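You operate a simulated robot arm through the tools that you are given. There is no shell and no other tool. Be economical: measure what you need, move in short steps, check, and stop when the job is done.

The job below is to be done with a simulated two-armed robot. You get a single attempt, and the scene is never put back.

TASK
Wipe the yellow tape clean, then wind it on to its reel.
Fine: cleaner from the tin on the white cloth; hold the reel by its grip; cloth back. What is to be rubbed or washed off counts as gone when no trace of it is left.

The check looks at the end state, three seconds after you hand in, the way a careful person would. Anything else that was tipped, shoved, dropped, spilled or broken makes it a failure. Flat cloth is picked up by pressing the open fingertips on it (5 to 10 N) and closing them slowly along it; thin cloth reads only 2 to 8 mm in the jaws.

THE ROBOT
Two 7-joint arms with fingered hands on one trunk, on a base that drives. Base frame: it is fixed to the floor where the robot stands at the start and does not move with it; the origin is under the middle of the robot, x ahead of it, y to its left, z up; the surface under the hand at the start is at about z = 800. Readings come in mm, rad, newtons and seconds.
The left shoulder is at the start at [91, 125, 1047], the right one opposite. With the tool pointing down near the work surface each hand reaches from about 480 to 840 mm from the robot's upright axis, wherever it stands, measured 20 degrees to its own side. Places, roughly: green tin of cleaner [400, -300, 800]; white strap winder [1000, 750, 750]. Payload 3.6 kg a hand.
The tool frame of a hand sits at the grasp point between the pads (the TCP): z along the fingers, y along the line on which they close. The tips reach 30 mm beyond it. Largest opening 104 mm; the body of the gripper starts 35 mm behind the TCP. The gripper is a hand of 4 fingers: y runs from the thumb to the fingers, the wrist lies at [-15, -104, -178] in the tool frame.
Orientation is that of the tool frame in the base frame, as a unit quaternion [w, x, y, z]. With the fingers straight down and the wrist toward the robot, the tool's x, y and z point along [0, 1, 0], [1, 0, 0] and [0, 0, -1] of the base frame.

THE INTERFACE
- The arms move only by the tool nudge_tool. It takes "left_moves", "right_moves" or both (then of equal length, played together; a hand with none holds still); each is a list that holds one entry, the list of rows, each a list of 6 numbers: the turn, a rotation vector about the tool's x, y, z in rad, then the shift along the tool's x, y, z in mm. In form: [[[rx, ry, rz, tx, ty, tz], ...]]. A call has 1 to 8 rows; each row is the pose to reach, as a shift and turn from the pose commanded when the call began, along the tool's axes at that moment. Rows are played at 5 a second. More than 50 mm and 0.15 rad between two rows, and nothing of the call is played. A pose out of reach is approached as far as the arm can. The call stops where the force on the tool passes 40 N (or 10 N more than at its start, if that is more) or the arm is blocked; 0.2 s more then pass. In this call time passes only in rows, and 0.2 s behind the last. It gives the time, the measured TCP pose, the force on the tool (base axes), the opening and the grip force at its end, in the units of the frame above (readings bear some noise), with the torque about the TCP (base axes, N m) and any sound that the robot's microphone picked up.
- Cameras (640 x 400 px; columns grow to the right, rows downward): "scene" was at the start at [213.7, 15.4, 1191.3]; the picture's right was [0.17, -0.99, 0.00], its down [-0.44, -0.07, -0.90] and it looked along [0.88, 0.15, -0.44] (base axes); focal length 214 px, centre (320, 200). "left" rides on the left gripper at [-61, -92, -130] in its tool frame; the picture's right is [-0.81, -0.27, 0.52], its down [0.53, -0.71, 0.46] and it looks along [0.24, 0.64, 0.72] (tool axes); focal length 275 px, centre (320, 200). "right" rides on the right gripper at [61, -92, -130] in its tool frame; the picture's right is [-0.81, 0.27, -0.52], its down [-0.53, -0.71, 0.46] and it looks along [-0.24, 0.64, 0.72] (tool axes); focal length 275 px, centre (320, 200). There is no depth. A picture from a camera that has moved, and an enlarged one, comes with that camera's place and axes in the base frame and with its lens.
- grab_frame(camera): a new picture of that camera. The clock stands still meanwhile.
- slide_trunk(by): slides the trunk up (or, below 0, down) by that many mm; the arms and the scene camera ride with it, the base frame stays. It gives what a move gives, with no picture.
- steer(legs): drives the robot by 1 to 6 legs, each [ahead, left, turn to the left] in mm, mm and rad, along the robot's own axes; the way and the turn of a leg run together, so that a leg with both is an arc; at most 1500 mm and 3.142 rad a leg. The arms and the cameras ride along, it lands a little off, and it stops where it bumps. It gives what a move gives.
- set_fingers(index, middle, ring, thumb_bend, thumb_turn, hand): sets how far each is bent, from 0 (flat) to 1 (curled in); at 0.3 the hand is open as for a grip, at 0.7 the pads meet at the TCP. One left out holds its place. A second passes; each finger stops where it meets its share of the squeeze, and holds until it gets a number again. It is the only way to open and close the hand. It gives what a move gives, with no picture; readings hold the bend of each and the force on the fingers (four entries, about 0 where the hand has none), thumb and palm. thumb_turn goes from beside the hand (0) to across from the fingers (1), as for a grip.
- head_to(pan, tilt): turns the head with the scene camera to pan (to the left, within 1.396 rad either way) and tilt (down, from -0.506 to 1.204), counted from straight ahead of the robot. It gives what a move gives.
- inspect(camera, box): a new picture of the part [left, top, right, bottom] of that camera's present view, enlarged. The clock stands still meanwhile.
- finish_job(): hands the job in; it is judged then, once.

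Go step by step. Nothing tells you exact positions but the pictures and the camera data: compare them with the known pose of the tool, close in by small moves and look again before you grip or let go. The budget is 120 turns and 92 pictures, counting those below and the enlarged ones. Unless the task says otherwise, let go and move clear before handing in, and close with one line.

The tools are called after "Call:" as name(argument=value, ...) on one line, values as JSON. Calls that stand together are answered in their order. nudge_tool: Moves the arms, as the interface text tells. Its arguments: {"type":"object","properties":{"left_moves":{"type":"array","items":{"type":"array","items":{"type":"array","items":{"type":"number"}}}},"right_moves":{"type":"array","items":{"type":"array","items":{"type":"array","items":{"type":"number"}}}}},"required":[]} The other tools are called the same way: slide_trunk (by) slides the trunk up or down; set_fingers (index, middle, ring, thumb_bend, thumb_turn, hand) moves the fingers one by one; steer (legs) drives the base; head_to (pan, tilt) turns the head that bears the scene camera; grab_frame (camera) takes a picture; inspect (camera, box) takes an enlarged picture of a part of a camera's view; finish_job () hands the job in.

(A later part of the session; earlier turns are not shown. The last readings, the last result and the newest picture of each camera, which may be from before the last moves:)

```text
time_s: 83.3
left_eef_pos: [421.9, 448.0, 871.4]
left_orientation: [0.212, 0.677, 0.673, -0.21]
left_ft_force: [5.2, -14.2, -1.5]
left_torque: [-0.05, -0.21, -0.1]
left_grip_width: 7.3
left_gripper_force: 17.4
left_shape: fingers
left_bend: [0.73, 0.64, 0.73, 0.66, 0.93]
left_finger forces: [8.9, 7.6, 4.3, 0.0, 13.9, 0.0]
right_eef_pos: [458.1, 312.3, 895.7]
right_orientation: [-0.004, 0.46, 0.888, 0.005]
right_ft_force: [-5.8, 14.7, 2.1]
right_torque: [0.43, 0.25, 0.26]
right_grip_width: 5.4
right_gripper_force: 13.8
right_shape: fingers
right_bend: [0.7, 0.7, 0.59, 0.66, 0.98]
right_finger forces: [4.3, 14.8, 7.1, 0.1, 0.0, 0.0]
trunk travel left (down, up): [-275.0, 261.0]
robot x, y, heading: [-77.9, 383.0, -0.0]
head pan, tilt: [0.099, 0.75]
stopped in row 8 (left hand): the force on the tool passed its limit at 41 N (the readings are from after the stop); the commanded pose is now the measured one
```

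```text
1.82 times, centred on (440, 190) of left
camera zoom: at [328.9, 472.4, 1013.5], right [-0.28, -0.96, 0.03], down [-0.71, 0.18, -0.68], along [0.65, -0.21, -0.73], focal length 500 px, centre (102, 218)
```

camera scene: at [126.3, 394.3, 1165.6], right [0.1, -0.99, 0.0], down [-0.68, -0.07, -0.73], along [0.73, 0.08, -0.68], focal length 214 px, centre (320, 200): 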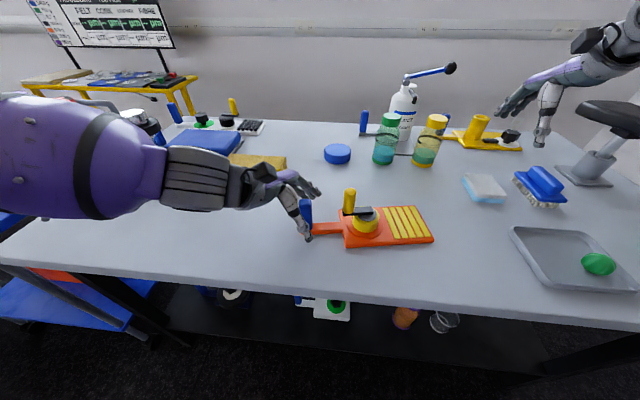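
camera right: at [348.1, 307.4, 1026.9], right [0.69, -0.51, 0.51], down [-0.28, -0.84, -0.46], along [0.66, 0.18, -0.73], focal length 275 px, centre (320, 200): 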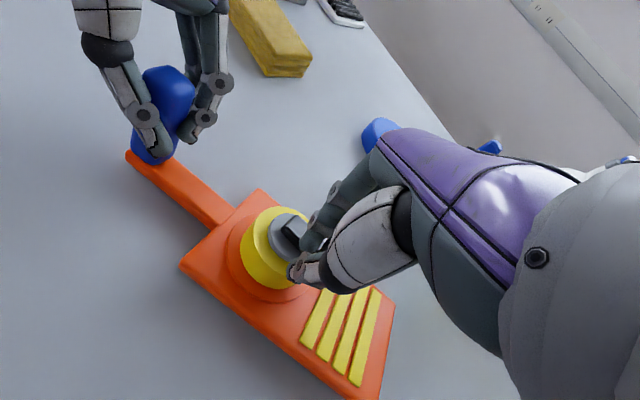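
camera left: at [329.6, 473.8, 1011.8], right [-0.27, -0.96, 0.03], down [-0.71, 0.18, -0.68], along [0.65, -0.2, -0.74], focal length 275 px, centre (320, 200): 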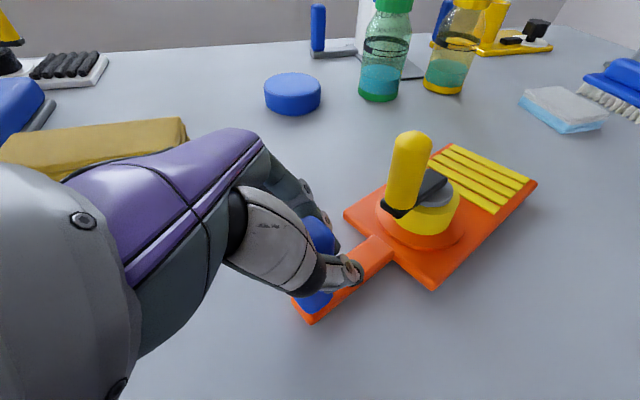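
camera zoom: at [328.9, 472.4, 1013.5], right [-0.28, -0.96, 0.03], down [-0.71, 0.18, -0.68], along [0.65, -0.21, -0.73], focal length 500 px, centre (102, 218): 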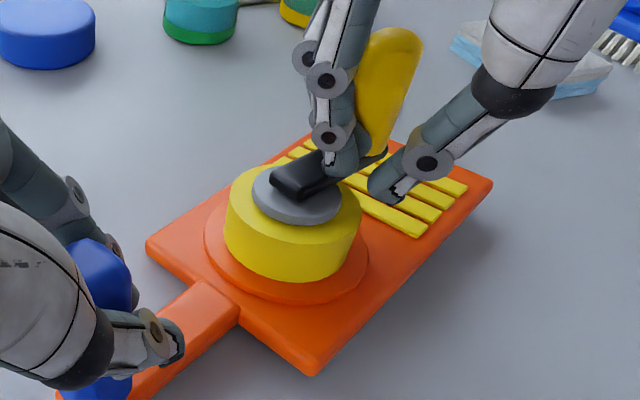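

The knob has slid to the ring-finger side. I'll open, re-centre the hand over the knob at about [482, 290], and form a four-sided cage: index and ring curled past it, middle and thumb closing on it.

Call:
set_fingers(hand="right", index=0.42, middle=0.42, ring=0.42, thumb_bend=0.42)

Call:
nudge_tool(right_moves=[[[0, 0, 0, -11, 2, 0], [0, 0, 0, -22, 4, 0], [0, 0, 0, -31, 6, 0]]])

Call:
inspect(camera="left", box=[280, 80, 600, 300])

```text
time_s: 84.3
left_eef_pos: [420.9, 448.6, 870.7]
left_orientation: [0.212, 0.675, 0.676, -0.208]
left_ft_force: [6.1, -7.3, -3.4]
left_torque: [0.17, -0.32, 0.17]
left_grip_width: 6.8
left_gripper_force: 18.2
left_shape: fingers
left_bend: [0.73, 0.64, 0.73, 0.66, 0.93]
left_finger forces: [5.5, 10.9, 4.5, 0.0, 15.4, 0.0]
right_eef_pos: [458.7, 309.0, 896.2]
right_orientation: [-0.004, 0.462, 0.887, 0.003]
right_ft_force: [-6.7, 6.2, 8.9]
right_torque: [0.06, 0.03, 0.3]
right_grip_width: 72.4
right_gripper_force: 9.1
right_shape: fingers
right_bend: [0.42, 0.5, 0.4, 0.42, 0.98]
right_finger forces: [0.0, 13.4, 4.3, 0.1, 0.0, 0.0]
trunk travel left (down, up): [-275.0, 261.0]
robot x, y, heading: [-78.5, 383.6, 0.004]
head pan, tilt: [0.099, 0.75]
```

```text
time_s: 85.1
left_eef_pos: [422.0, 447.9, 873.0]
left_orientation: [0.215, 0.678, 0.672, -0.207]
left_ft_force: [12.1, -14.3, -4.0]
left_torque: [0.0, -0.35, 0.07]
left_grip_width: 8.9
left_gripper_force: 19.5
left_shape: fingers
left_bend: [0.73, 0.62, 0.73, 0.68, 0.93]
left_finger forces: [11.7, 9.6, 4.4, 0.1, 14.2, 0.0]
right_eef_pos: [473.2, 298.3, 895.9]
right_orientation: [-0.008, 0.455, 0.89, 0.008]
right_ft_force: [-13.1, 14.4, 8.7]
right_torque: [0.47, 0.28, 0.82]
right_grip_width: 73.6
right_gripper_force: 19.3
right_shape: fingers
right_bend: [0.41, 0.44, 0.4, 0.42, 0.98]
right_finger forces: [0.1, 32.6, 5.5, 0.0, 0.0, 0.0]
trunk travel left (down, up): [-275.0, 261.0]
robot x, y, heading: [-82.0, 384.1, -0.0]
head pan, tilt: [0.099, 0.75]
stopped in row 3 (right hand): the force on the tool passed its limit at 42 N (the readings are from after the stop); the commanded pose is now the measured one
```

```text
1.82 times, centred on (440, 190) of left
camera zoom: at [329.1, 471.9, 1015.0], right [-0.28, -0.96, 0.03], down [-0.7, 0.18, -0.69], along [0.65, -0.22, -0.73], focal length 500 px, centre (102, 218)
```

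zoom: 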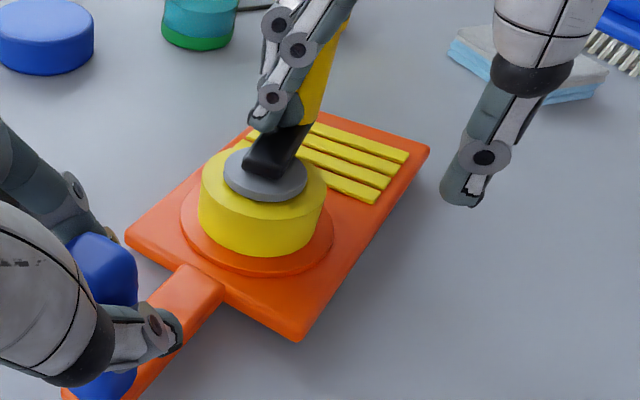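

The fingers are pressing on the outside of the knob. I'll back off, lift clear and re-approach from above.

Call:
nudge_tool(right_moves=[[[0, 0, 0, 14, 0, 0], [0, 0, 0, 18, 0, -35], [0, 0, 0, 18, 0, -75]]])

Call:
grab_frame(camera="right")

Call:
inspect(camera="scene", box=[285, 145, 445, 265])

```text
time_s: 85.9
left_eef_pos: [421.5, 447.8, 872.5]
left_orientation: [0.213, 0.677, 0.673, -0.209]
left_ft_force: [-1.5, -0.6, 0.1]
left_torque: [0.18, -0.01, -0.04]
left_grip_width: 8.0
left_gripper_force: 16.8
left_shape: fingers
left_bend: [0.73, 0.64, 0.73, 0.67, 0.94]
left_finger forces: [5.6, 8.9, 4.2, 0.1, 15.2, 0.0]
right_eef_pos: [465.2, 308.4, 970.8]
right_orientation: [-0.005, 0.458, 0.889, 0.004]
right_ft_force: [1.4, 0.1, 0.5]
right_torque: [-0.02, 0.01, 0.04]
right_grip_width: 72.9
right_gripper_force: 0.0
right_shape: fingers
right_bend: [0.42, 0.42, 0.42, 0.42, 0.98]
right_finger forces: [0.0, 0.1, 0.1, 0.0, 0.0, 0.0]
trunk travel left (down, up): [-275.0, 261.0]
robot x, y, heading: [-81.2, 387.9, -0.0]
head pan, tilt: [0.099, 0.75]
```

```text
24 pictures are left
camera right: at [355.5, 303.0, 1101.7], right [0.7, -0.51, 0.51], down [-0.27, -0.84, -0.47], along [0.66, 0.18, -0.73], focal length 275 px, centre (320, 200)
```

right: 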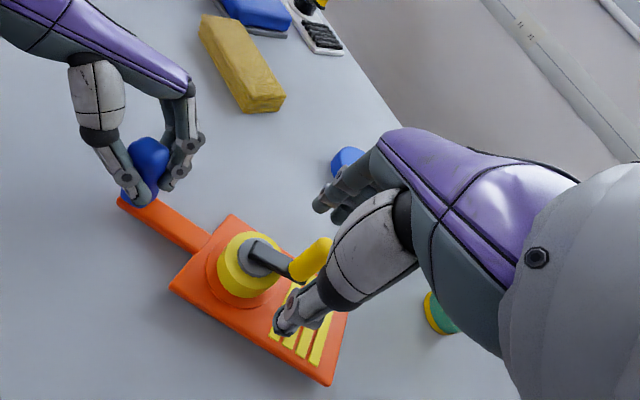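

```text
3.33 times, centred on (365, 205) of scene
camera zoom: at [126.1, 394.3, 1165.6], right [0.11, -0.99, 0.0], down [-0.68, -0.07, -0.73], along [0.73, 0.08, -0.68], focal length 715 px, centre (170, 183)
```

zoom: 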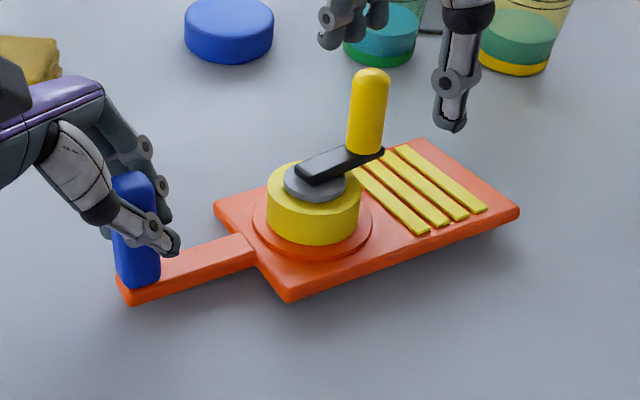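

Three strips remain on the board, and the view is clear. The pivot is near [479, 336] and the knob near [504, 307]. I'll re-approach from above so the knob nests between index and middle, and squeeze harder this time.

Call:
nudge_tool(right_moves=[[[0, 0, 0, -17.6, 30.8, 0], [0, 0, 0, -17.6, 30.8, 35], [0, 0, 0, -17.6, 30.8, 65], [0, 0, 0, -17.6, 30.8, 77]]])

Call:
set_fingers(hand="right", index=0.6, middle=0.6, ring=0.6, thumb_bend=0.58)

Call:
set_fingers(hand="right", index=0.76, middle=0.76, ring=0.76, thumb_bend=0.74)

Call:
inspect(camera="scene", box=[285, 145, 445, 265])

```text
time_s: 86.9
left_eef_pos: [423.5, 448.6, 871.8]
left_orientation: [0.214, 0.676, 0.673, -0.208]
left_ft_force: [0.2, -0.9, -0.3]
left_torque: [0.15, -0.07, -0.05]
left_grip_width: 7.6
left_gripper_force: 16.7
left_shape: fingers
left_bend: [0.73, 0.64, 0.73, 0.67, 0.94]
left_finger forces: [5.7, 9.1, 4.1, 0.1, 14.9, 0.0]
right_eef_pos: [500.9, 314.2, 892.8]
right_orientation: [-0.005, 0.458, 0.889, 0.005]
right_ft_force: [0.2, -1.4, -0.8]
right_torque: [0.01, -0.03, 0.02]
right_grip_width: 72.6
right_gripper_force: 0.1
right_shape: fingers
right_bend: [0.42, 0.42, 0.42, 0.42, 0.98]
right_finger forces: [0.0, 0.0, 0.0, 0.0, 0.0, 0.0]
trunk travel left (down, up): [-275.0, 261.0]
robot x, y, heading: [-76.7, 381.9, 0.001]
head pan, tilt: [0.099, 0.75]
```

```text
time_s: 87.9
left_eef_pos: [422.5, 448.8, 872.0]
left_orientation: [0.214, 0.676, 0.673, -0.208]
left_ft_force: [1.0, 0.2, -1.3]
left_torque: [0.11, -0.03, -0.05]
left_grip_width: 7.6
left_gripper_force: 16.7
left_shape: fingers
left_bend: [0.73, 0.64, 0.73, 0.67, 0.94]
left_finger forces: [5.7, 9.1, 4.0, 0.0, 14.9, 0.0]
right_eef_pos: [499.4, 314.3, 892.5]
right_orientation: [-0.005, 0.459, 0.889, 0.005]
right_ft_force: [0.5, -0.2, -0.9]
right_torque: [-0.02, 0.0, 0.0]
right_grip_width: 30.8
right_gripper_force: 0.0
right_shape: fingers
right_bend: [0.6, 0.6, 0.6, 0.57, 0.98]
right_finger forces: [0.1, 0.1, 0.0, 0.0, 0.0, 0.0]
trunk travel left (down, up): [-275.0, 261.0]
robot x, y, heading: [-77.3, 383.4, 0.006]
head pan, tilt: [0.099, 0.75]
```

```text
time_s: 88.9
left_eef_pos: [422.8, 449.0, 872.4]
left_orientation: [0.214, 0.676, 0.674, -0.208]
left_ft_force: [0.3, 1.5, -0.6]
left_torque: [0.19, -0.18, 0.07]
left_grip_width: 7.7
left_gripper_force: 17.5
left_shape: fingers
left_bend: [0.73, 0.64, 0.73, 0.67, 0.94]
left_finger forces: [4.8, 10.6, 4.3, 0.0, 16.0, 0.0]
right_eef_pos: [499.7, 312.5, 893.4]
right_orientation: [-0.005, 0.458, 0.889, 0.005]
right_ft_force: [-0.5, -1.6, -1.1]
right_torque: [-0.09, 0.21, 0.06]
right_grip_width: 8.8
right_gripper_force: 14.4
right_shape: fingers
right_bend: [0.74, 0.66, 0.76, 0.64, 0.97]
right_finger forces: [6.6, 8.2, 0.0, 0.0, 14.4, 0.0]
trunk travel left (down, up): [-275.0, 261.0]
robot x, y, heading: [-78.4, 382.0, 0.004]
head pan, tilt: [0.099, 0.75]
```

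```text
3.33 times, centred on (365, 205) of scene
camera zoom: at [126.3, 394.3, 1165.6], right [0.11, -0.99, 0.0], down [-0.68, -0.07, -0.73], along [0.73, 0.08, -0.68], focal length 715 px, centre (170, 183)
```

zoom: 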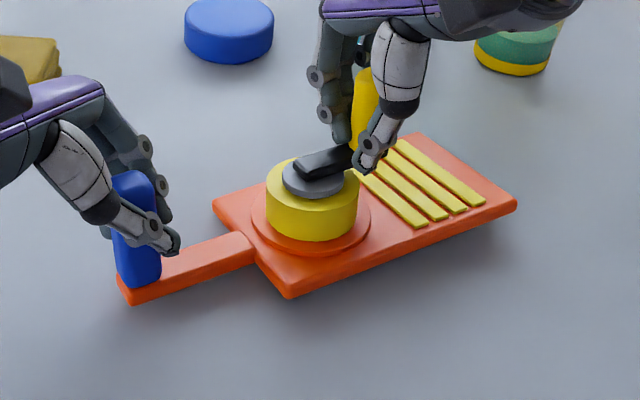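

It's a firm three-point grasp. I'll wind another 160° counter-clockwise around the pivot.

Call:
nudge_tool(right_moves=[[[0, 0, 0, 3.7, 13.4, 0], [0, 0, 0, 11.8, 24.7, 0], [0, 0, 0, 23.2, 32.6, 0], [0, 0, 0, 36.7, 36.0, 0], [0, 0, 0, 50.5, 34.7, 0], [0, 0, 0, 63.0, 28.7, 0], [0, 0, 0, 72.8, 18.8, 0], [0, 0, 0, 78.5, 6.2, 0]]])

Call:
inspect(camera="scene", box=[285, 145, 445, 265])

```text
time_s: 90.7
left_eef_pos: [421.8, 447.6, 873.1]
left_orientation: [0.214, 0.677, 0.673, -0.208]
left_ft_force: [-1.8, 0.6, 2.1]
left_torque: [-0.01, 0.0, -0.03]
left_grip_width: 0.0
left_gripper_force: 0.1
left_shape: fingers
left_bend: [0.74, 0.74, 0.74, 0.71, 0.97]
left_finger forces: [0.1, 0.0, 0.0, 0.0, 0.0, 0.0]
right_eef_pos: [458.1, 381.2, 895.4]
right_orientation: [-0.006, 0.458, 0.889, 0.005]
right_ft_force: [0.6, -0.2, -4.3]
right_torque: [-0.04, -0.1, -0.05]
right_grip_width: 0.0
right_gripper_force: 10.1
right_shape: fingers
right_bend: [0.75, 0.72, 0.76, 0.69, 0.96]
right_finger forces: [3.0, 6.2, 1.1, 0.0, 10.2, 0.0]
trunk travel left (down, up): [-275.0, 261.0]
robot x, y, heading: [-76.3, 380.9, 0.007]
head pan, tilt: [0.099, 0.75]
```

```text
3.33 times, centred on (365, 205) of scene
camera zoom: at [126.0, 394.2, 1165.7], right [0.11, -0.99, 0.0], down [-0.68, -0.07, -0.73], along [0.73, 0.08, -0.68], focal length 715 px, centre (170, 183)
```

zoom: 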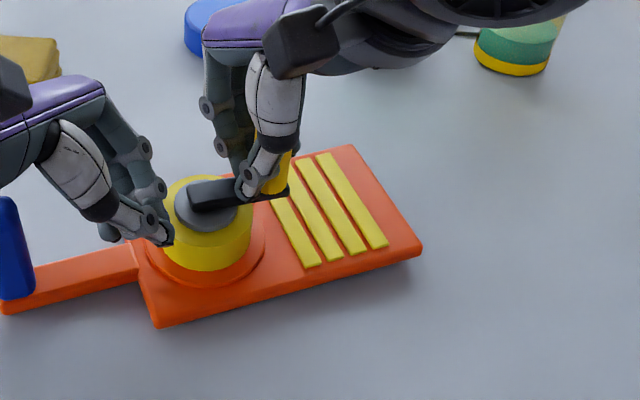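

The tight squeeze kept the knob from turning in my hand, so the winder was dragged about 75 mm left and slid out of the left hand. Nothing else was touched. I'll release both hands and lift clear, then re-grip better.

Call:
set_fingers(hand="right", index=0.4, middle=0.4, ring=0.4, thumb_bend=0.4)

Call:
nudge_tool(right_moves=[[[0, 0, 0, 0, 0, -35], [0, 0, 0, 0, 0, -75], [0, 0, 0, -30, -20, -85]]], left_moves=[[[0, 0, 0, -20, 0, -29], [0, 0, 0, -42, 0, -62], [0, 0, 0, -54, 0, -79]]])

Call:
set_fingers(hand="left", index=0.3, middle=0.3, ring=0.3, thumb_bend=0.3)

Call:
inspect(camera="scene", box=[245, 145, 425, 265])

```text
time_s: 91.7
left_eef_pos: [422.3, 447.6, 872.6]
left_orientation: [0.214, 0.676, 0.674, -0.208]
left_ft_force: [-0.2, -0.7, -0.1]
left_torque: [0.01, -0.03, -0.01]
left_grip_width: 0.1
left_gripper_force: 0.0
left_shape: fingers
left_bend: [0.74, 0.74, 0.74, 0.71, 0.97]
left_finger forces: [0.0, 0.1, 0.0, 0.0, 0.0, 0.1]
right_eef_pos: [458.3, 380.4, 895.0]
right_orientation: [-0.005, 0.458, 0.889, 0.005]
right_ft_force: [0.0, -0.7, 0.0]
right_torque: [0.04, -0.01, 0.02]
right_grip_width: 77.4
right_gripper_force: 0.0
right_shape: fingers
right_bend: [0.4, 0.4, 0.4, 0.4, 0.97]
right_finger forces: [0.0, 0.0, 0.0, 0.0, 0.0, 0.2]
trunk travel left (down, up): [-275.0, 261.0]
robot x, y, heading: [-78.2, 384.3, 0.004]
head pan, tilt: [0.099, 0.75]
```

```text
time_s: 92.5
left_eef_pos: [420.5, 445.6, 966.7]
left_orientation: [0.214, 0.676, 0.673, -0.208]
left_ft_force: [-0.2, -1.0, -0.6]
left_torque: [0.03, -0.03, 0.01]
left_grip_width: 0.2
left_gripper_force: 0.0
left_shape: fingers
left_bend: [0.74, 0.74, 0.74, 0.71, 0.97]
left_finger forces: [0.0, 0.0, 0.0, 0.0, 0.0, 0.1]
right_eef_pos: [459.1, 342.1, 979.1]
right_orientation: [-0.006, 0.457, 0.889, 0.004]
right_ft_force: [-0.6, -0.1, 0.9]
right_torque: [0.02, -0.02, -0.02]
right_grip_width: 77.7
right_gripper_force: 0.2
right_shape: fingers
right_bend: [0.4, 0.4, 0.4, 0.4, 0.97]
right_finger forces: [0.1, 0.0, 0.0, 0.1, 0.1, 0.1]
trunk travel left (down, up): [-275.0, 261.0]
robot x, y, heading: [-77.7, 384.4, 0.004]
head pan, tilt: [0.099, 0.75]
```

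```text
time_s: 93.5
left_eef_pos: [420.8, 447.4, 966.2]
left_orientation: [0.214, 0.676, 0.674, -0.209]
left_ft_force: [0.0, -0.6, 0.5]
left_torque: [0.01, 0.0, -0.04]
left_grip_width: 102.7
left_gripper_force: 0.0
left_shape: fingers
left_bend: [0.3, 0.3, 0.3, 0.3, 0.97]
left_finger forces: [0.0, 0.1, 0.0, 0.1, 0.0, 0.1]
right_eef_pos: [460.7, 342.6, 978.2]
right_orientation: [-0.006, 0.458, 0.889, 0.005]
right_ft_force: [0.0, -0.3, 0.2]
right_torque: [-0.01, 0.01, 0.02]
right_grip_width: 77.7
right_gripper_force: 0.1
right_shape: fingers
right_bend: [0.4, 0.4, 0.4, 0.4, 0.97]
right_finger forces: [0.0, 0.0, 0.1, 0.0, 0.0, 0.0]
trunk travel left (down, up): [-275.0, 261.0]
robot x, y, heading: [-77.4, 383.8, 0.007]
head pan, tilt: [0.099, 0.75]
```

```text
3.33 times, centred on (335, 205) of scene
camera zoom: at [126.2, 394.3, 1165.6], right [0.11, -0.99, 0.0], down [-0.68, -0.07, -0.73], along [0.73, 0.08, -0.68], focal length 715 px, centre (270, 183)
```

zoom: 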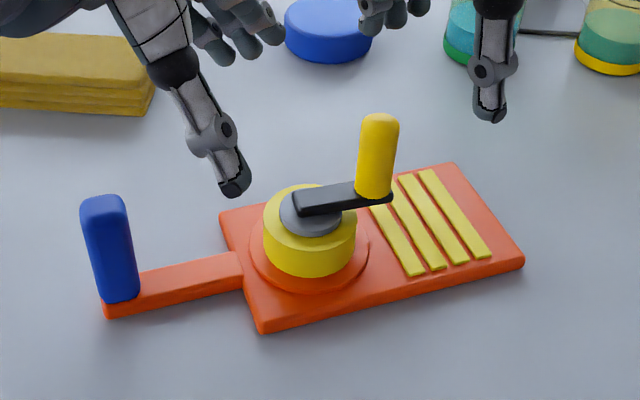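

The winder now has its grip at [394, 516], pivot at [445, 403] and knob at [457, 366]. I'll take the grip again with the left hand, less tilted so the pads sit flat on the post.

Call:
nudge_tool(left_moves=[[[0, 0.12, 0, 19, -9, -13], [0, 0.24, 0, 38, -18, -26], [0, 0.35, 0, 56.6, -27, -39.5]]])

Call:
nudge_tool(left_moves=[[[0, 0, 0, 10, 0, 38.6], [0, 0, 0, 20, 0, 77], [0, 0, 0, 26, 0, 98]]])

Call:
grab_frame(camera="scene")

```text
time_s: 94.3
left_eef_pos: [395.4, 517.1, 968.2]
left_orientation: [0.093, 0.702, 0.7, -0.087]
left_ft_force: [-0.1, 1.2, -1.2]
left_torque: [-0.01, 0.0, -0.01]
left_grip_width: 102.6
left_gripper_force: 0.0
left_shape: fingers
left_bend: [0.3, 0.3, 0.3, 0.3, 0.97]
left_finger forces: [0.0, 0.0, 0.0, 0.1, 0.0, 0.0]
right_eef_pos: [459.1, 342.1, 978.6]
right_orientation: [-0.005, 0.458, 0.889, 0.004]
right_ft_force: [0.7, 0.3, 0.1]
right_torque: [-0.02, 0.0, 0.02]
right_grip_width: 77.6
right_gripper_force: 0.1
right_shape: fingers
right_bend: [0.4, 0.4, 0.4, 0.4, 0.97]
right_finger forces: [0.1, 0.0, 0.1, 0.1, 0.0, 0.0]
trunk travel left (down, up): [-275.0, 261.0]
robot x, y, heading: [-82.8, 385.4, 0.003]
head pan, tilt: [0.099, 0.75]
```

```text
time_s: 95.1
left_eef_pos: [395.8, 517.6, 866.0]
left_orientation: [0.093, 0.702, 0.701, -0.087]
left_ft_force: [-0.2, 0.1, -0.2]
left_torque: [-0.01, 0.01, -0.03]
left_grip_width: 103.1
left_gripper_force: 0.1
left_shape: fingers
left_bend: [0.3, 0.3, 0.3, 0.3, 0.97]
left_finger forces: [0.0, 0.0, 0.0, 0.1, 0.0, 0.1]
right_eef_pos: [460.6, 342.1, 978.5]
right_orientation: [-0.006, 0.458, 0.889, 0.004]
right_ft_force: [0.6, -0.4, 0.2]
right_torque: [0.01, 0.03, 0.02]
right_grip_width: 77.6
right_gripper_force: 0.1
right_shape: fingers
right_bend: [0.4, 0.4, 0.4, 0.4, 0.97]
right_finger forces: [0.0, 0.1, 0.0, 0.1, 0.0, 0.1]
trunk travel left (down, up): [-275.0, 261.0]
robot x, y, heading: [-80.1, 383.0, 0.002]
head pan, tilt: [0.099, 0.75]
```

```text
19 pictures are left
camera scene: at [126.3, 394.4, 1165.6], right [0.11, -0.99, 0.0], down [-0.68, -0.07, -0.73], along [0.73, 0.08, -0.68], focal length 214 px, centre (320, 200)
```

scene: 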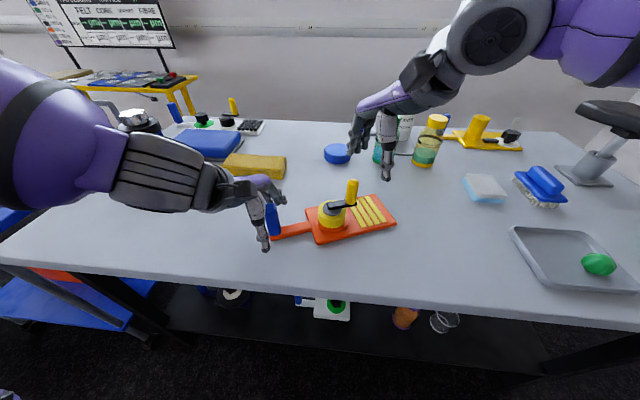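

The post sits between the left fingers. Closing and firming the grip.

Call:
set_fingers(hand="left", index=0.6, middle=0.6, ring=0.6, thumb_bend=0.58)

Call:
set_fingers(hand="left", index=0.74, middle=0.74, ring=0.74, thumb_bend=0.72)

```text
time_s: 96.1
left_eef_pos: [395.8, 518.8, 866.3]
left_orientation: [0.094, 0.702, 0.7, -0.088]
left_ft_force: [0.8, 0.2, -1.4]
left_torque: [0.01, 0.03, 0.02]
left_grip_width: 31.5
left_gripper_force: 0.8
left_shape: fingers
left_bend: [0.59, 0.6, 0.6, 0.57, 0.97]
left_finger forces: [0.4, 0.0, 0.0, 0.0, 0.0, 0.1]
right_eef_pos: [459.9, 343.4, 979.3]
right_orientation: [-0.006, 0.457, 0.889, 0.005]
right_ft_force: [0.4, -0.7, -0.5]
right_torque: [0.02, -0.02, 0.06]
right_grip_width: 77.5
right_gripper_force: 0.1
right_shape: fingers
right_bend: [0.4, 0.4, 0.4, 0.4, 0.97]
right_finger forces: [0.1, 0.0, 0.1, 0.0, 0.0, 0.0]
trunk travel left (down, up): [-275.0, 261.0]
robot x, y, heading: [-83.4, 386.6, 0.002]
head pan, tilt: [0.099, 0.75]
```

```text
time_s: 97.1
left_eef_pos: [395.4, 517.7, 865.4]
left_orientation: [0.093, 0.703, 0.7, -0.087]
left_ft_force: [-0.3, 0.4, 0.0]
left_torque: [-0.02, 0.06, -0.08]
left_grip_width: 16.5
left_gripper_force: 14.2
left_shape: fingers
left_bend: [0.72, 0.66, 0.73, 0.63, 0.96]
left_finger forces: [6.5, 7.0, 1.8, 0.1, 12.8, 0.0]
right_eef_pos: [460.2, 342.0, 979.1]
right_orientation: [-0.005, 0.458, 0.889, 0.005]
right_ft_force: [-0.3, -0.3, -0.2]
right_torque: [0.0, 0.01, -0.03]
right_grip_width: 77.5
right_gripper_force: 0.1
right_shape: fingers
right_bend: [0.4, 0.4, 0.4, 0.4, 0.97]
right_finger forces: [0.0, 0.0, 0.0, 0.0, 0.0, 0.0]
trunk travel left (down, up): [-275.0, 261.0]
robot x, y, heading: [-78.2, 385.3, 0.001]
head pan, tilt: [0.099, 0.75]
```

It's a solid grip now. I'll slide the winder gently back to its original place by the grip.

Call:
nudge_tool(left_moves=[[[0, 0, 0, -12.6, 5, 3.3], [0, 0, 0, -25, 10, 6.7], [0, 0, 0, -37.7, 15, 10], [0, 0, 0, -50, 20, 13.3], [0, 0, 0, -62.8, 25, 16.7]]])

Call:
inspect(camera="scene", box=[265, 145, 445, 265])

```text
time_s: 98.3
left_eef_pos: [420.5, 452.0, 866.8]
left_orientation: [0.093, 0.703, 0.7, -0.087]
left_ft_force: [1.2, -0.4, 0.0]
left_torque: [0.12, 0.02, 0.01]
left_grip_width: 16.0
left_gripper_force: 13.9
left_shape: fingers
left_bend: [0.72, 0.66, 0.74, 0.63, 0.95]
left_finger forces: [6.2, 7.7, 1.0, 0.0, 12.9, 0.0]
right_eef_pos: [460.6, 342.7, 978.0]
right_orientation: [-0.006, 0.457, 0.889, 0.004]
right_ft_force: [0.7, 0.5, 0.4]
right_torque: [-0.05, 0.01, 0.0]
right_grip_width: 77.7
right_gripper_force: 0.1
right_shape: fingers
right_bend: [0.4, 0.4, 0.4, 0.4, 0.97]
right_finger forces: [0.1, 0.0, 0.0, 0.0, 0.0, 0.1]
trunk travel left (down, up): [-275.0, 261.0]
robot x, y, heading: [-78.3, 385.4, 0.006]
head pan, tilt: [0.099, 0.75]
```

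```text
3.33 times, centred on (355, 205) of scene
camera zoom: at [126.4, 394.0, 1165.6], right [0.11, -0.99, 0.0], down [-0.68, -0.07, -0.73], along [0.73, 0.08, -0.68], focal length 715 px, centre (203, 183)
```

zoom: 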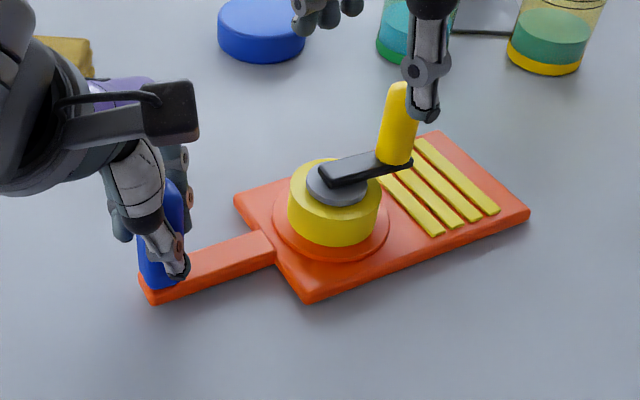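

The winder is back with its pivot at about [477, 344] and knob at [497, 309]. Next I'll put the right hand round the knob with a light cage instead of a squeeze.

Call:
nudge_tool(right_moves=[[[0, 0, 0, -42, 10.5, 0], [0, 0, 0, -42, 10.5, 35], [0, 0, 0, -42, 10.5, 70], [0, 0, 0, -42, 10.5, 84]]])

Call:
set_fingers(hand="right", index=0.58, middle=0.58, ring=0.6, thumb_bend=0.56)

Call:
set_fingers(hand="right", index=0.72, middle=0.65, ring=0.78, thumb_bend=0.63)

Call:
inspect(camera="scene", box=[265, 145, 445, 265])

```text
time_s: 99.3
left_eef_pos: [420.6, 452.3, 866.5]
left_orientation: [0.093, 0.702, 0.7, -0.087]
left_ft_force: [-0.5, -0.1, -0.8]
left_torque: [0.07, 0.0, -0.02]
left_grip_width: 15.6
left_gripper_force: 13.7
left_shape: fingers
left_bend: [0.72, 0.66, 0.74, 0.63, 0.95]
left_finger forces: [6.3, 7.6, 1.2, 0.0, 12.8, 0.0]
right_eef_pos: [494.3, 316.5, 892.6]
right_orientation: [-0.005, 0.459, 0.889, 0.005]
right_ft_force: [-1.3, 0.7, -0.1]
right_torque: [0.0, 0.02, 0.02]
right_grip_width: 77.4
right_gripper_force: 0.0
right_shape: fingers
right_bend: [0.4, 0.4, 0.4, 0.4, 0.97]
right_finger forces: [0.1, 0.0, 0.0, 0.0, 0.1, 0.1]
trunk travel left (down, up): [-275.0, 261.0]
robot x, y, heading: [-78.9, 383.0, 0.007]
head pan, tilt: [0.099, 0.75]
```

```text
time_s: 100.3
left_eef_pos: [421.2, 452.2, 867.1]
left_orientation: [0.094, 0.702, 0.7, -0.087]
left_ft_force: [-0.8, 0.7, -0.4]
left_torque: [0.08, -0.02, 0.04]
left_grip_width: 15.7
left_gripper_force: 13.7
left_shape: fingers
left_bend: [0.72, 0.66, 0.74, 0.63, 0.95]
left_finger forces: [6.2, 7.5, 1.3, 0.0, 12.8, 0.1]
right_eef_pos: [494.5, 317.5, 893.8]
right_orientation: [-0.005, 0.457, 0.889, 0.005]
right_ft_force: [-0.5, 0.5, 0.0]
right_torque: [0.0, 0.0, -0.02]
right_grip_width: 35.9
right_gripper_force: 0.1
right_shape: fingers
right_bend: [0.57, 0.57, 0.6, 0.56, 0.97]
right_finger forces: [0.0, 0.1, 0.0, 0.0, 0.0, 0.0]
trunk travel left (down, up): [-275.0, 261.0]
robot x, y, heading: [-77.5, 381.9, 0.007]
head pan, tilt: [0.099, 0.75]
```

```text
time_s: 101.3
left_eef_pos: [420.1, 451.6, 867.5]
left_orientation: [0.094, 0.702, 0.701, -0.086]
left_ft_force: [1.2, -0.4, -0.3]
left_torque: [0.05, 0.04, -0.02]
left_grip_width: 15.6
left_gripper_force: 13.6
left_shape: fingers
left_bend: [0.72, 0.66, 0.74, 0.63, 0.95]
left_finger forces: [6.4, 6.9, 1.6, 0.1, 12.4, 0.1]
right_eef_pos: [494.1, 317.2, 894.0]
right_orientation: [-0.005, 0.458, 0.889, 0.004]
right_ft_force: [-0.3, 0.5, 0.9]
right_torque: [0.02, 0.03, 0.02]
right_grip_width: 7.5
right_gripper_force: 1.2
right_shape: fingers
right_bend: [0.72, 0.65, 0.78, 0.62, 0.97]
right_finger forces: [1.3, 0.0, 1.0, 0.0, 0.9, 0.0]
trunk travel left (down, up): [-275.0, 261.0]
robot x, y, heading: [-80.5, 381.7, -0.001]
head pan, tilt: [0.099, 0.75]
```

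```text
3.33 times, centred on (355, 205) of scene
camera zoom: at [126.3, 394.3, 1165.6], right [0.11, -0.99, 0.0], down [-0.68, -0.07, -0.73], along [0.73, 0.08, -0.68], focal length 715 px, centre (203, 183)
```

zoom: 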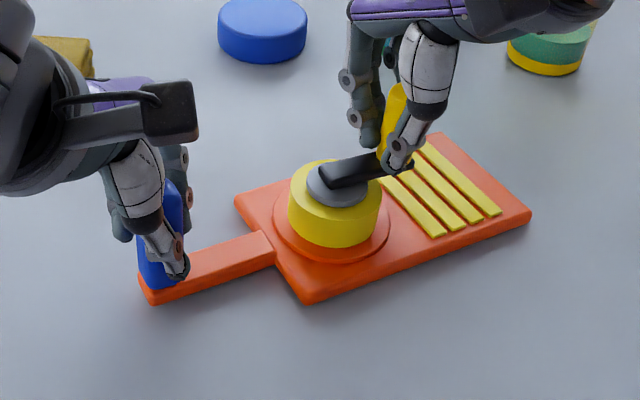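

A light four-sided cage is formed, at about 1 N per side. I'll wind 80° counter-clockwise first and check the forces.

Call:
nudge_tool(right_moves=[[[0, 0, 0, 0.8, 13.5, 0], [0, 0, 0, 6.2, 25.9, 0], [0, 0, 0, 15.6, 35.8, 0], [0, 0, 0, 27.7, 41.8, 0]]])

Call:
inspect(camera="scene", box=[265, 145, 445, 265])

```text
time_s: 102.3
left_eef_pos: [420.2, 451.6, 868.2]
left_orientation: [0.095, 0.703, 0.7, -0.088]
left_ft_force: [-5.8, 4.2, 1.5]
left_torque: [0.12, -0.08, -0.01]
left_grip_width: 0.0
left_gripper_force: 5.5
left_shape: fingers
left_bend: [0.74, 0.74, 0.74, 0.69, 0.96]
left_finger forces: [0.0, 0.1, 5.7, 0.1, 5.6, 0.0]
right_eef_pos: [511.0, 362.2, 894.3]
right_orientation: [-0.006, 0.457, 0.889, 0.005]
right_ft_force: [4.9, -5.9, 1.1]
right_torque: [-0.08, -0.02, 0.1]
right_grip_width: 6.5
right_gripper_force: 4.5
right_shape: fingers
right_bend: [0.72, 0.65, 0.78, 0.62, 0.97]
right_finger forces: [0.0, 0.1, 7.6, 0.0, 0.7, 0.0]
trunk travel left (down, up): [-275.0, 261.0]
robot x, y, heading: [-77.5, 387.1, 0.004]
head pan, tilt: [0.099, 0.75]
```

```text
3.33 times, centred on (355, 205) of scene
camera zoom: at [126.0, 394.3, 1165.6], right [0.11, -0.99, 0.0], down [-0.68, -0.07, -0.73], along [0.73, 0.08, -0.68], focal length 715 px, centre (203, 183)
```

zoom: 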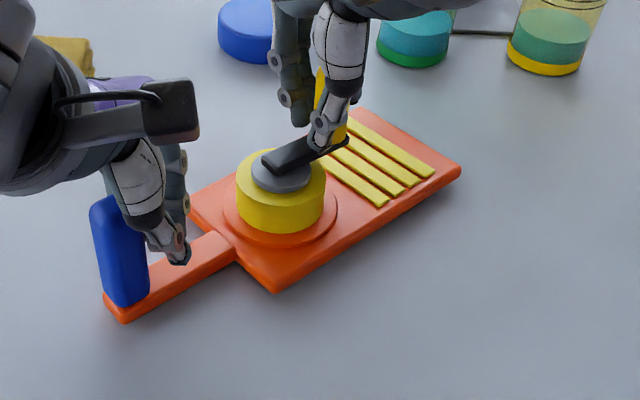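

The crank was lined up with the grip arm, a dead point, so pushing the knob swung the board out of the left hand again. I'll re-seat the left hand on the post at about [398, 472], grip much harder, then swing the board back.

Call:
nudge_tool(left_moves=[[[0, 0, 0, -9, 0, -34], [0, 0, 0, -19, 0, -72]]])

Call:
set_fingers(hand="left", index=0.35, middle=0.35, ring=0.35, thumb_bend=0.35)

Call:
nudge_tool(left_moves=[[[0, 0, 0, 19.3, -22, -5.1], [0, 0, 0, 28, -22, 28.5], [0, 0, 0, 36, -22, 60], [0, 0, 0, 38.5, -22, 69]]])

Call:
set_fingers(hand="left", index=0.64, middle=0.64, ring=0.64, thumb_bend=0.62)

Call:
inspect(camera="scene", box=[245, 145, 425, 265])

```text
time_s: 102.9
left_eef_pos: [418.0, 453.4, 942.3]
left_orientation: [0.094, 0.702, 0.7, -0.088]
left_ft_force: [0.2, 0.0, 0.2]
left_torque: [-0.02, -0.02, -0.04]
left_grip_width: 0.1
left_gripper_force: 0.0
left_shape: fingers
left_bend: [0.74, 0.74, 0.74, 0.69, 0.97]
left_finger forces: [0.0, 0.0, 0.2, 0.1, 0.1, 0.1]
right_eef_pos: [510.0, 362.7, 893.9]
right_orientation: [-0.007, 0.457, 0.889, 0.006]
right_ft_force: [0.7, -0.4, -1.3]
right_torque: [0.07, 0.04, -0.01]
right_grip_width: 6.2
right_gripper_force: 1.5
right_shape: fingers
right_bend: [0.72, 0.65, 0.78, 0.63, 0.97]
right_finger forces: [0.4, 0.1, 0.9, 0.0, 1.1, 0.0]
trunk travel left (down, up): [-275.0, 261.0]
robot x, y, heading: [-81.1, 384.3, 0.002]
head pan, tilt: [0.099, 0.75]
```

```text
time_s: 103.9
left_eef_pos: [418.8, 454.6, 941.8]
left_orientation: [0.093, 0.702, 0.701, -0.087]
left_ft_force: [0.0, 0.4, -0.5]
left_torque: [-0.03, 0.02, 0.03]
left_grip_width: 90.2
left_gripper_force: 0.0
left_shape: fingers
left_bend: [0.35, 0.35, 0.35, 0.35, 0.97]
left_finger forces: [0.0, 0.1, 0.1, 0.0, 0.0, 0.0]
right_eef_pos: [512.4, 361.2, 894.9]
right_orientation: [-0.006, 0.458, 0.889, 0.005]
right_ft_force: [0.6, 0.1, -1.8]
right_torque: [0.03, 0.03, 0.0]
right_grip_width: 6.5
right_gripper_force: 1.2
right_shape: fingers
right_bend: [0.72, 0.65, 0.78, 0.63, 0.97]
right_finger forces: [0.4, 0.1, 1.0, 0.0, 1.1, 0.0]
trunk travel left (down, up): [-275.0, 261.0]
robot x, y, heading: [-76.3, 384.4, 0.01]
head pan, tilt: [0.099, 0.75]
```

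```text
time_s: 104.9
left_eef_pos: [400.5, 473.0, 864.7]
left_orientation: [0.093, 0.703, 0.7, -0.086]
left_ft_force: [0.4, -0.6, -0.3]
left_torque: [0.01, -0.02, 0.0]
left_grip_width: 90.4
left_gripper_force: 0.1
left_shape: fingers
left_bend: [0.35, 0.35, 0.35, 0.35, 0.97]
left_finger forces: [0.0, 0.1, 0.0, 0.0, 0.0, 0.1]
right_eef_pos: [511.9, 362.5, 893.5]
right_orientation: [-0.006, 0.458, 0.889, 0.005]
right_ft_force: [0.8, -0.5, -0.6]
right_torque: [0.02, -0.02, -0.01]
right_grip_width: 6.2
right_gripper_force: 1.6
right_shape: fingers
right_bend: [0.72, 0.65, 0.78, 0.63, 0.97]
right_finger forces: [0.4, 0.1, 1.4, 0.0, 0.9, 0.1]
trunk travel left (down, up): [-275.0, 261.0]
robot x, y, heading: [-78.6, 383.0, 0.003]
head pan, tilt: [0.099, 0.75]
```

```text
time_s: 105.9
left_eef_pos: [399.2, 471.9, 864.2]
left_orientation: [0.093, 0.702, 0.7, -0.088]
left_ft_force: [-1.2, 1.3, -0.7]
left_torque: [0.04, -0.07, -0.02]
left_grip_width: 23.0
left_gripper_force: 2.2
left_shape: fingers
left_bend: [0.63, 0.62, 0.64, 0.6, 0.98]
left_finger forces: [0.4, 1.8, 0.0, 0.0, 2.8, 0.0]
right_eef_pos: [510.9, 361.6, 895.6]
right_orientation: [-0.005, 0.458, 0.889, 0.005]
right_ft_force: [1.5, -0.9, -0.2]
right_torque: [0.02, -0.05, 0.01]
right_grip_width: 6.0
right_gripper_force: 1.8
right_shape: fingers
right_bend: [0.72, 0.65, 0.78, 0.63, 0.97]
right_finger forces: [0.3, 0.0, 2.5, 0.1, 0.6, 0.0]
trunk travel left (down, up): [-275.0, 261.0]
robot x, y, heading: [-79.4, 387.0, 0.01]
head pan, tilt: [0.099, 0.75]
```

```text
3.33 times, centred on (335, 205) of scene
camera zoom: at [126.3, 394.3, 1165.6], right [0.11, -0.99, 0.0], down [-0.68, -0.07, -0.73], along [0.73, 0.08, -0.68], focal length 715 px, centre (270, 183)
```

zoom: 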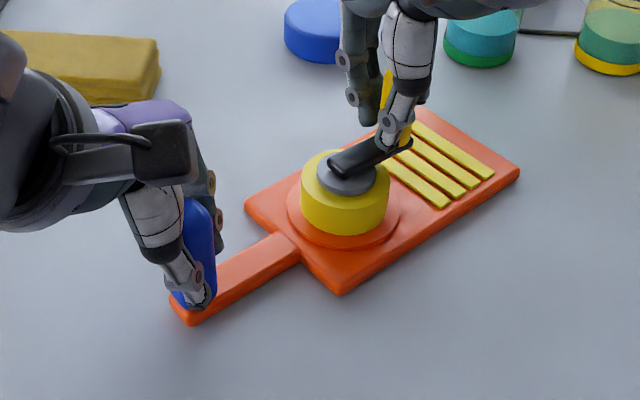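

The left hand pins the post lightly. I'll swing the board back clockwise about the grip with the knob, unwinding the wrist angle at the same time to leave room for a turning stroke.

Call:
nudge_tool(right_moves=[[[0, 0, 0.1, -2.1, -21, 0], [0, 0, 0.2, -1.6, -44, 0], [0, 0, 0.3, 1.7, -65, 0], [0, 0, 0.4, 8.2, -86, 0]]])

Call:
set_fingers(hand="left", index=0.95, middle=0.95, ring=0.95, thumb_bend=0.9)

Call:
inspect(camera="scene", box=[245, 155, 425, 275])

```text
time_s: 106.9
left_eef_pos: [399.0, 471.0, 865.2]
left_orientation: [0.093, 0.702, 0.7, -0.087]
left_ft_force: [0.0, -7.3, 0.2]
left_torque: [-0.15, -0.01, -0.1]
left_grip_width: 19.4
left_gripper_force: 3.4
left_shape: fingers
left_bend: [0.64, 0.63, 0.64, 0.61, 0.98]
left_finger forces: [5.7, 1.3, 0.0, 0.1, 0.2, 0.0]
right_eef_pos: [435.7, 318.9, 893.9]
right_orientation: [-0.006, 0.626, 0.78, 0.005]
right_ft_force: [0.5, 8.1, 2.6]
right_torque: [0.15, -0.02, -0.03]
right_grip_width: 8.2
right_gripper_force: 4.3
right_shape: fingers
right_bend: [0.72, 0.65, 0.78, 0.63, 0.97]
right_finger forces: [5.7, 0.1, 0.1, 0.1, 1.6, 0.1]
trunk travel left (down, up): [-275.0, 261.0]
robot x, y, heading: [-78.3, 387.6, 0.006]
head pan, tilt: [0.099, 0.75]
```

```text
time_s: 107.9
left_eef_pos: [397.5, 472.3, 865.5]
left_orientation: [0.094, 0.703, 0.699, -0.088]
left_ft_force: [0.3, -10.8, 0.3]
left_torque: [-0.18, -0.05, -0.52]
left_grip_width: 13.5
left_gripper_force: 28.2
left_shape: fingers
left_bend: [0.72, 0.66, 0.73, 0.63, 0.96]
left_finger forces: [13.1, 8.8, 10.9, 0.1, 23.7, 0.1]
right_eef_pos: [436.3, 319.2, 894.0]
right_orientation: [-0.006, 0.626, 0.78, 0.004]
right_ft_force: [-1.2, 9.9, 5.6]
right_torque: [0.21, 0.08, -0.03]
right_grip_width: 9.1
right_gripper_force: 5.0
right_shape: fingers
right_bend: [0.72, 0.65, 0.78, 0.62, 0.96]
right_finger forces: [6.3, 0.1, 0.0, 0.1, 3.3, 0.1]
trunk travel left (down, up): [-275.0, 261.0]
robot x, y, heading: [-79.4, 386.9, 0.007]
head pan, tilt: [0.099, 0.75]
```

```text
3.33 times, centred on (335, 215) of scene
camera zoom: at [125.8, 394.2, 1165.7], right [0.11, -0.99, 0.0], down [-0.68, -0.07, -0.73], along [0.73, 0.08, -0.68], focal length 715 px, centre (270, 150)
```

zoom: 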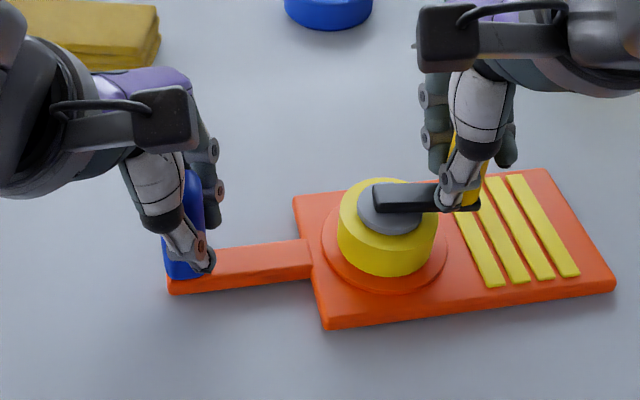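

The left grip is now 24–28 N with all fingers. The board is straighter, with the pivot near [427, 355] and the knob at [427, 314]. I'll grip the knob firmly and turn the hand together with the crank, so it gets a pure torque through the dead point.

Call:
set_fingers(hand="right", index=0.8, middle=0.8, ring=0.8, thumb_bend=0.76)

Call:
nudge_tool(right_moves=[[[0, 0, -0.14, 0.5, 5.2, 0], [0, 0, -0.28, 1.8, 10.2, 0], [0, 0, -0.42, 3.8, 15.1, 0], [0, 0, -0.56, 6.4, 19.6, 0], [0, 0, -0.7, 9.6, 23.7, 0], [0, 0, -0.84, 13.3, 27.3, 0], [0, 0, -0.98, 17.6, 30.3, 0]]])

Call:
inspect(camera="scene", box=[245, 155, 425, 275])

```text
time_s: 108.9
left_eef_pos: [400.1, 472.1, 865.9]
left_orientation: [0.094, 0.703, 0.699, -0.087]
left_ft_force: [-0.5, -12.1, 1.4]
left_torque: [-0.26, -0.12, -0.41]
left_grip_width: 13.1
left_gripper_force: 26.4
left_shape: fingers
left_bend: [0.73, 0.72, 0.73, 0.63, 0.96]
left_finger forces: [12.0, 9.5, 7.8, 0.1, 23.0, 0.1]
right_eef_pos: [436.1, 318.2, 891.9]
right_orientation: [-0.006, 0.626, 0.78, 0.005]
right_ft_force: [0.6, 10.7, -4.7]
right_torque: [0.19, -0.01, -0.02]
right_grip_width: 5.7
right_gripper_force: 15.8
right_shape: fingers
right_bend: [0.76, 0.73, 0.8, 0.68, 0.94]
right_finger forces: [11.2, 7.3, 0.0, 0.0, 12.6, 0.1]
trunk travel left (down, up): [-275.0, 261.0]
robot x, y, heading: [-78.1, 383.8, 0.001]
head pan, tilt: [0.099, 0.75]
```

```text
time_s: 110.5
left_eef_pos: [400.0, 473.2, 864.5]
left_orientation: [0.093, 0.703, 0.7, -0.087]
left_ft_force: [0.4, -0.3, -0.5]
left_torque: [0.1, -0.03, -0.03]
left_grip_width: 10.8
left_gripper_force: 21.9
left_shape: fingers
left_bend: [0.73, 0.72, 0.76, 0.68, 0.93]
left_finger forces: [9.0, 13.5, 0.0, 0.0, 20.4, 0.0]
right_eef_pos: [409.8, 384.6, 887.6]
right_orientation: [-0.011, 0.207, 0.978, -0.001]
right_ft_force: [0.6, -0.4, -0.4]
right_torque: [0.0, 0.01, 0.02]
right_grip_width: 0.0
right_gripper_force: 0.0
right_shape: fingers
right_bend: [0.78, 0.75, 0.8, 0.72, 0.93]
right_finger forces: [0.1, 0.1, 0.0, 0.1, 0.0, 0.1]
right hand out of reach, approached as far as the arm can: row 6, 7
trunk travel left (down, up): [-275.0, 261.0]
robot x, y, heading: [-77.8, 383.9, 0.007]
head pan, tilt: [0.099, 0.75]
```

```text
3.33 times, centred on (335, 215) of scene
camera zoom: at [126.8, 394.3, 1165.5], right [0.11, -0.99, 0.0], down [-0.68, -0.07, -0.73], along [0.73, 0.08, -0.68], focal length 715 px, centre (270, 150)
```

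zoom: 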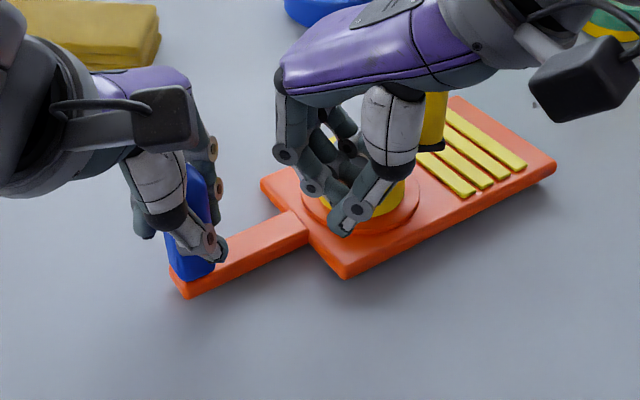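

The right arm ran out of reach at the end of the stroke and slipped off, but the left hand held and the crank advanced, with three strips showing again. I'll lift the right hand and look.

Call:
nudge_tool(right_moves=[[[0, 0, 0, 0, 0, -40], [0, 0, 0, 0, 0, -88], [0, 0, 0.14, -20, 10, -90], [0, 0, 0.28, -35, 20, -90], [0, 0, 0.42, -50, 30, -90], [0, 0, 0.55, -60, 30, -90]]])

Call:
set_fingers(hand="right", index=0.42, middle=0.42, ring=0.42, thumb_bend=0.42)

Call:
inspect(camera="scene", box=[245, 145, 425, 265])

```text
time_s: 111.9
left_eef_pos: [399.1, 473.5, 865.2]
left_orientation: [0.093, 0.702, 0.701, -0.088]
left_ft_force: [-1.0, -1.0, -0.4]
left_torque: [0.06, -0.06, -0.07]
left_grip_width: 10.3
left_gripper_force: 21.1
left_shape: fingers
left_bend: [0.73, 0.72, 0.76, 0.68, 0.93]
left_finger forces: [8.8, 13.2, 0.0, 0.0, 20.5, 0.0]
right_eef_pos: [482.6, 377.4, 981.2]
right_orientation: [-0.005, 0.445, 0.895, 0.006]
right_ft_force: [-0.5, 0.1, 0.1]
right_torque: [0.0, -0.01, 0.01]
right_grip_width: 0.0
right_gripper_force: 0.0
right_shape: fingers
right_bend: [0.78, 0.75, 0.8, 0.72, 0.93]
right_finger forces: [0.1, 0.0, 0.0, 0.1, 0.1, 0.0]
right hand out of reach, approached as far as the arm can: row 1, 2, 6
trunk travel left (down, up): [-275.0, 261.0]
robot x, y, heading: [-79.8, 385.0, 0.006]
head pan, tilt: [0.099, 0.75]
```

```text
time_s: 112.9
left_eef_pos: [400.3, 472.7, 865.7]
left_orientation: [0.093, 0.702, 0.7, -0.087]
left_ft_force: [0.1, 0.0, -0.1]
left_torque: [0.08, -0.06, -0.04]
left_grip_width: 10.6
left_gripper_force: 21.1
left_shape: fingers
left_bend: [0.73, 0.72, 0.76, 0.68, 0.93]
left_finger forces: [8.8, 13.5, 0.0, 0.1, 20.4, 0.0]
right_eef_pos: [481.3, 375.4, 980.3]
right_orientation: [-0.005, 0.444, 0.896, 0.005]
right_ft_force: [0.4, 0.0, 0.3]
right_torque: [0.01, 0.0, 0.02]
right_grip_width: 72.5
right_gripper_force: 0.1
right_shape: fingers
right_bend: [0.42, 0.42, 0.42, 0.42, 0.97]
right_finger forces: [0.0, 0.1, 0.0, 0.0, 0.0, 0.1]
trunk travel left (down, up): [-275.0, 261.0]
robot x, y, heading: [-79.6, 385.1, 0.006]
head pan, tilt: [0.099, 0.75]
```

```text
3.33 times, centred on (335, 205) of scene
camera zoom: at [126.1, 394.2, 1165.6], right [0.11, -0.99, 0.0], down [-0.68, -0.07, -0.73], along [0.73, 0.08, -0.68], focal length 715 px, centre (270, 183)
```

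zoom: 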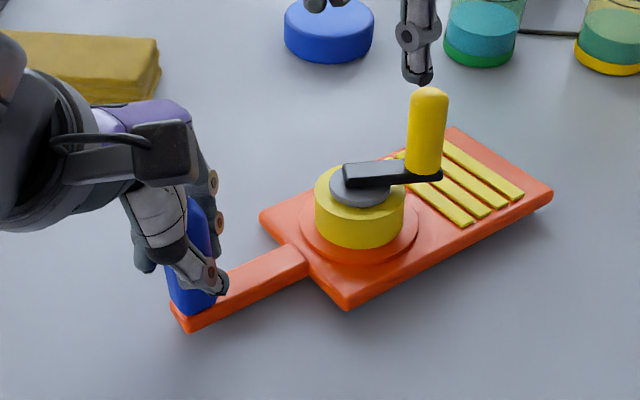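

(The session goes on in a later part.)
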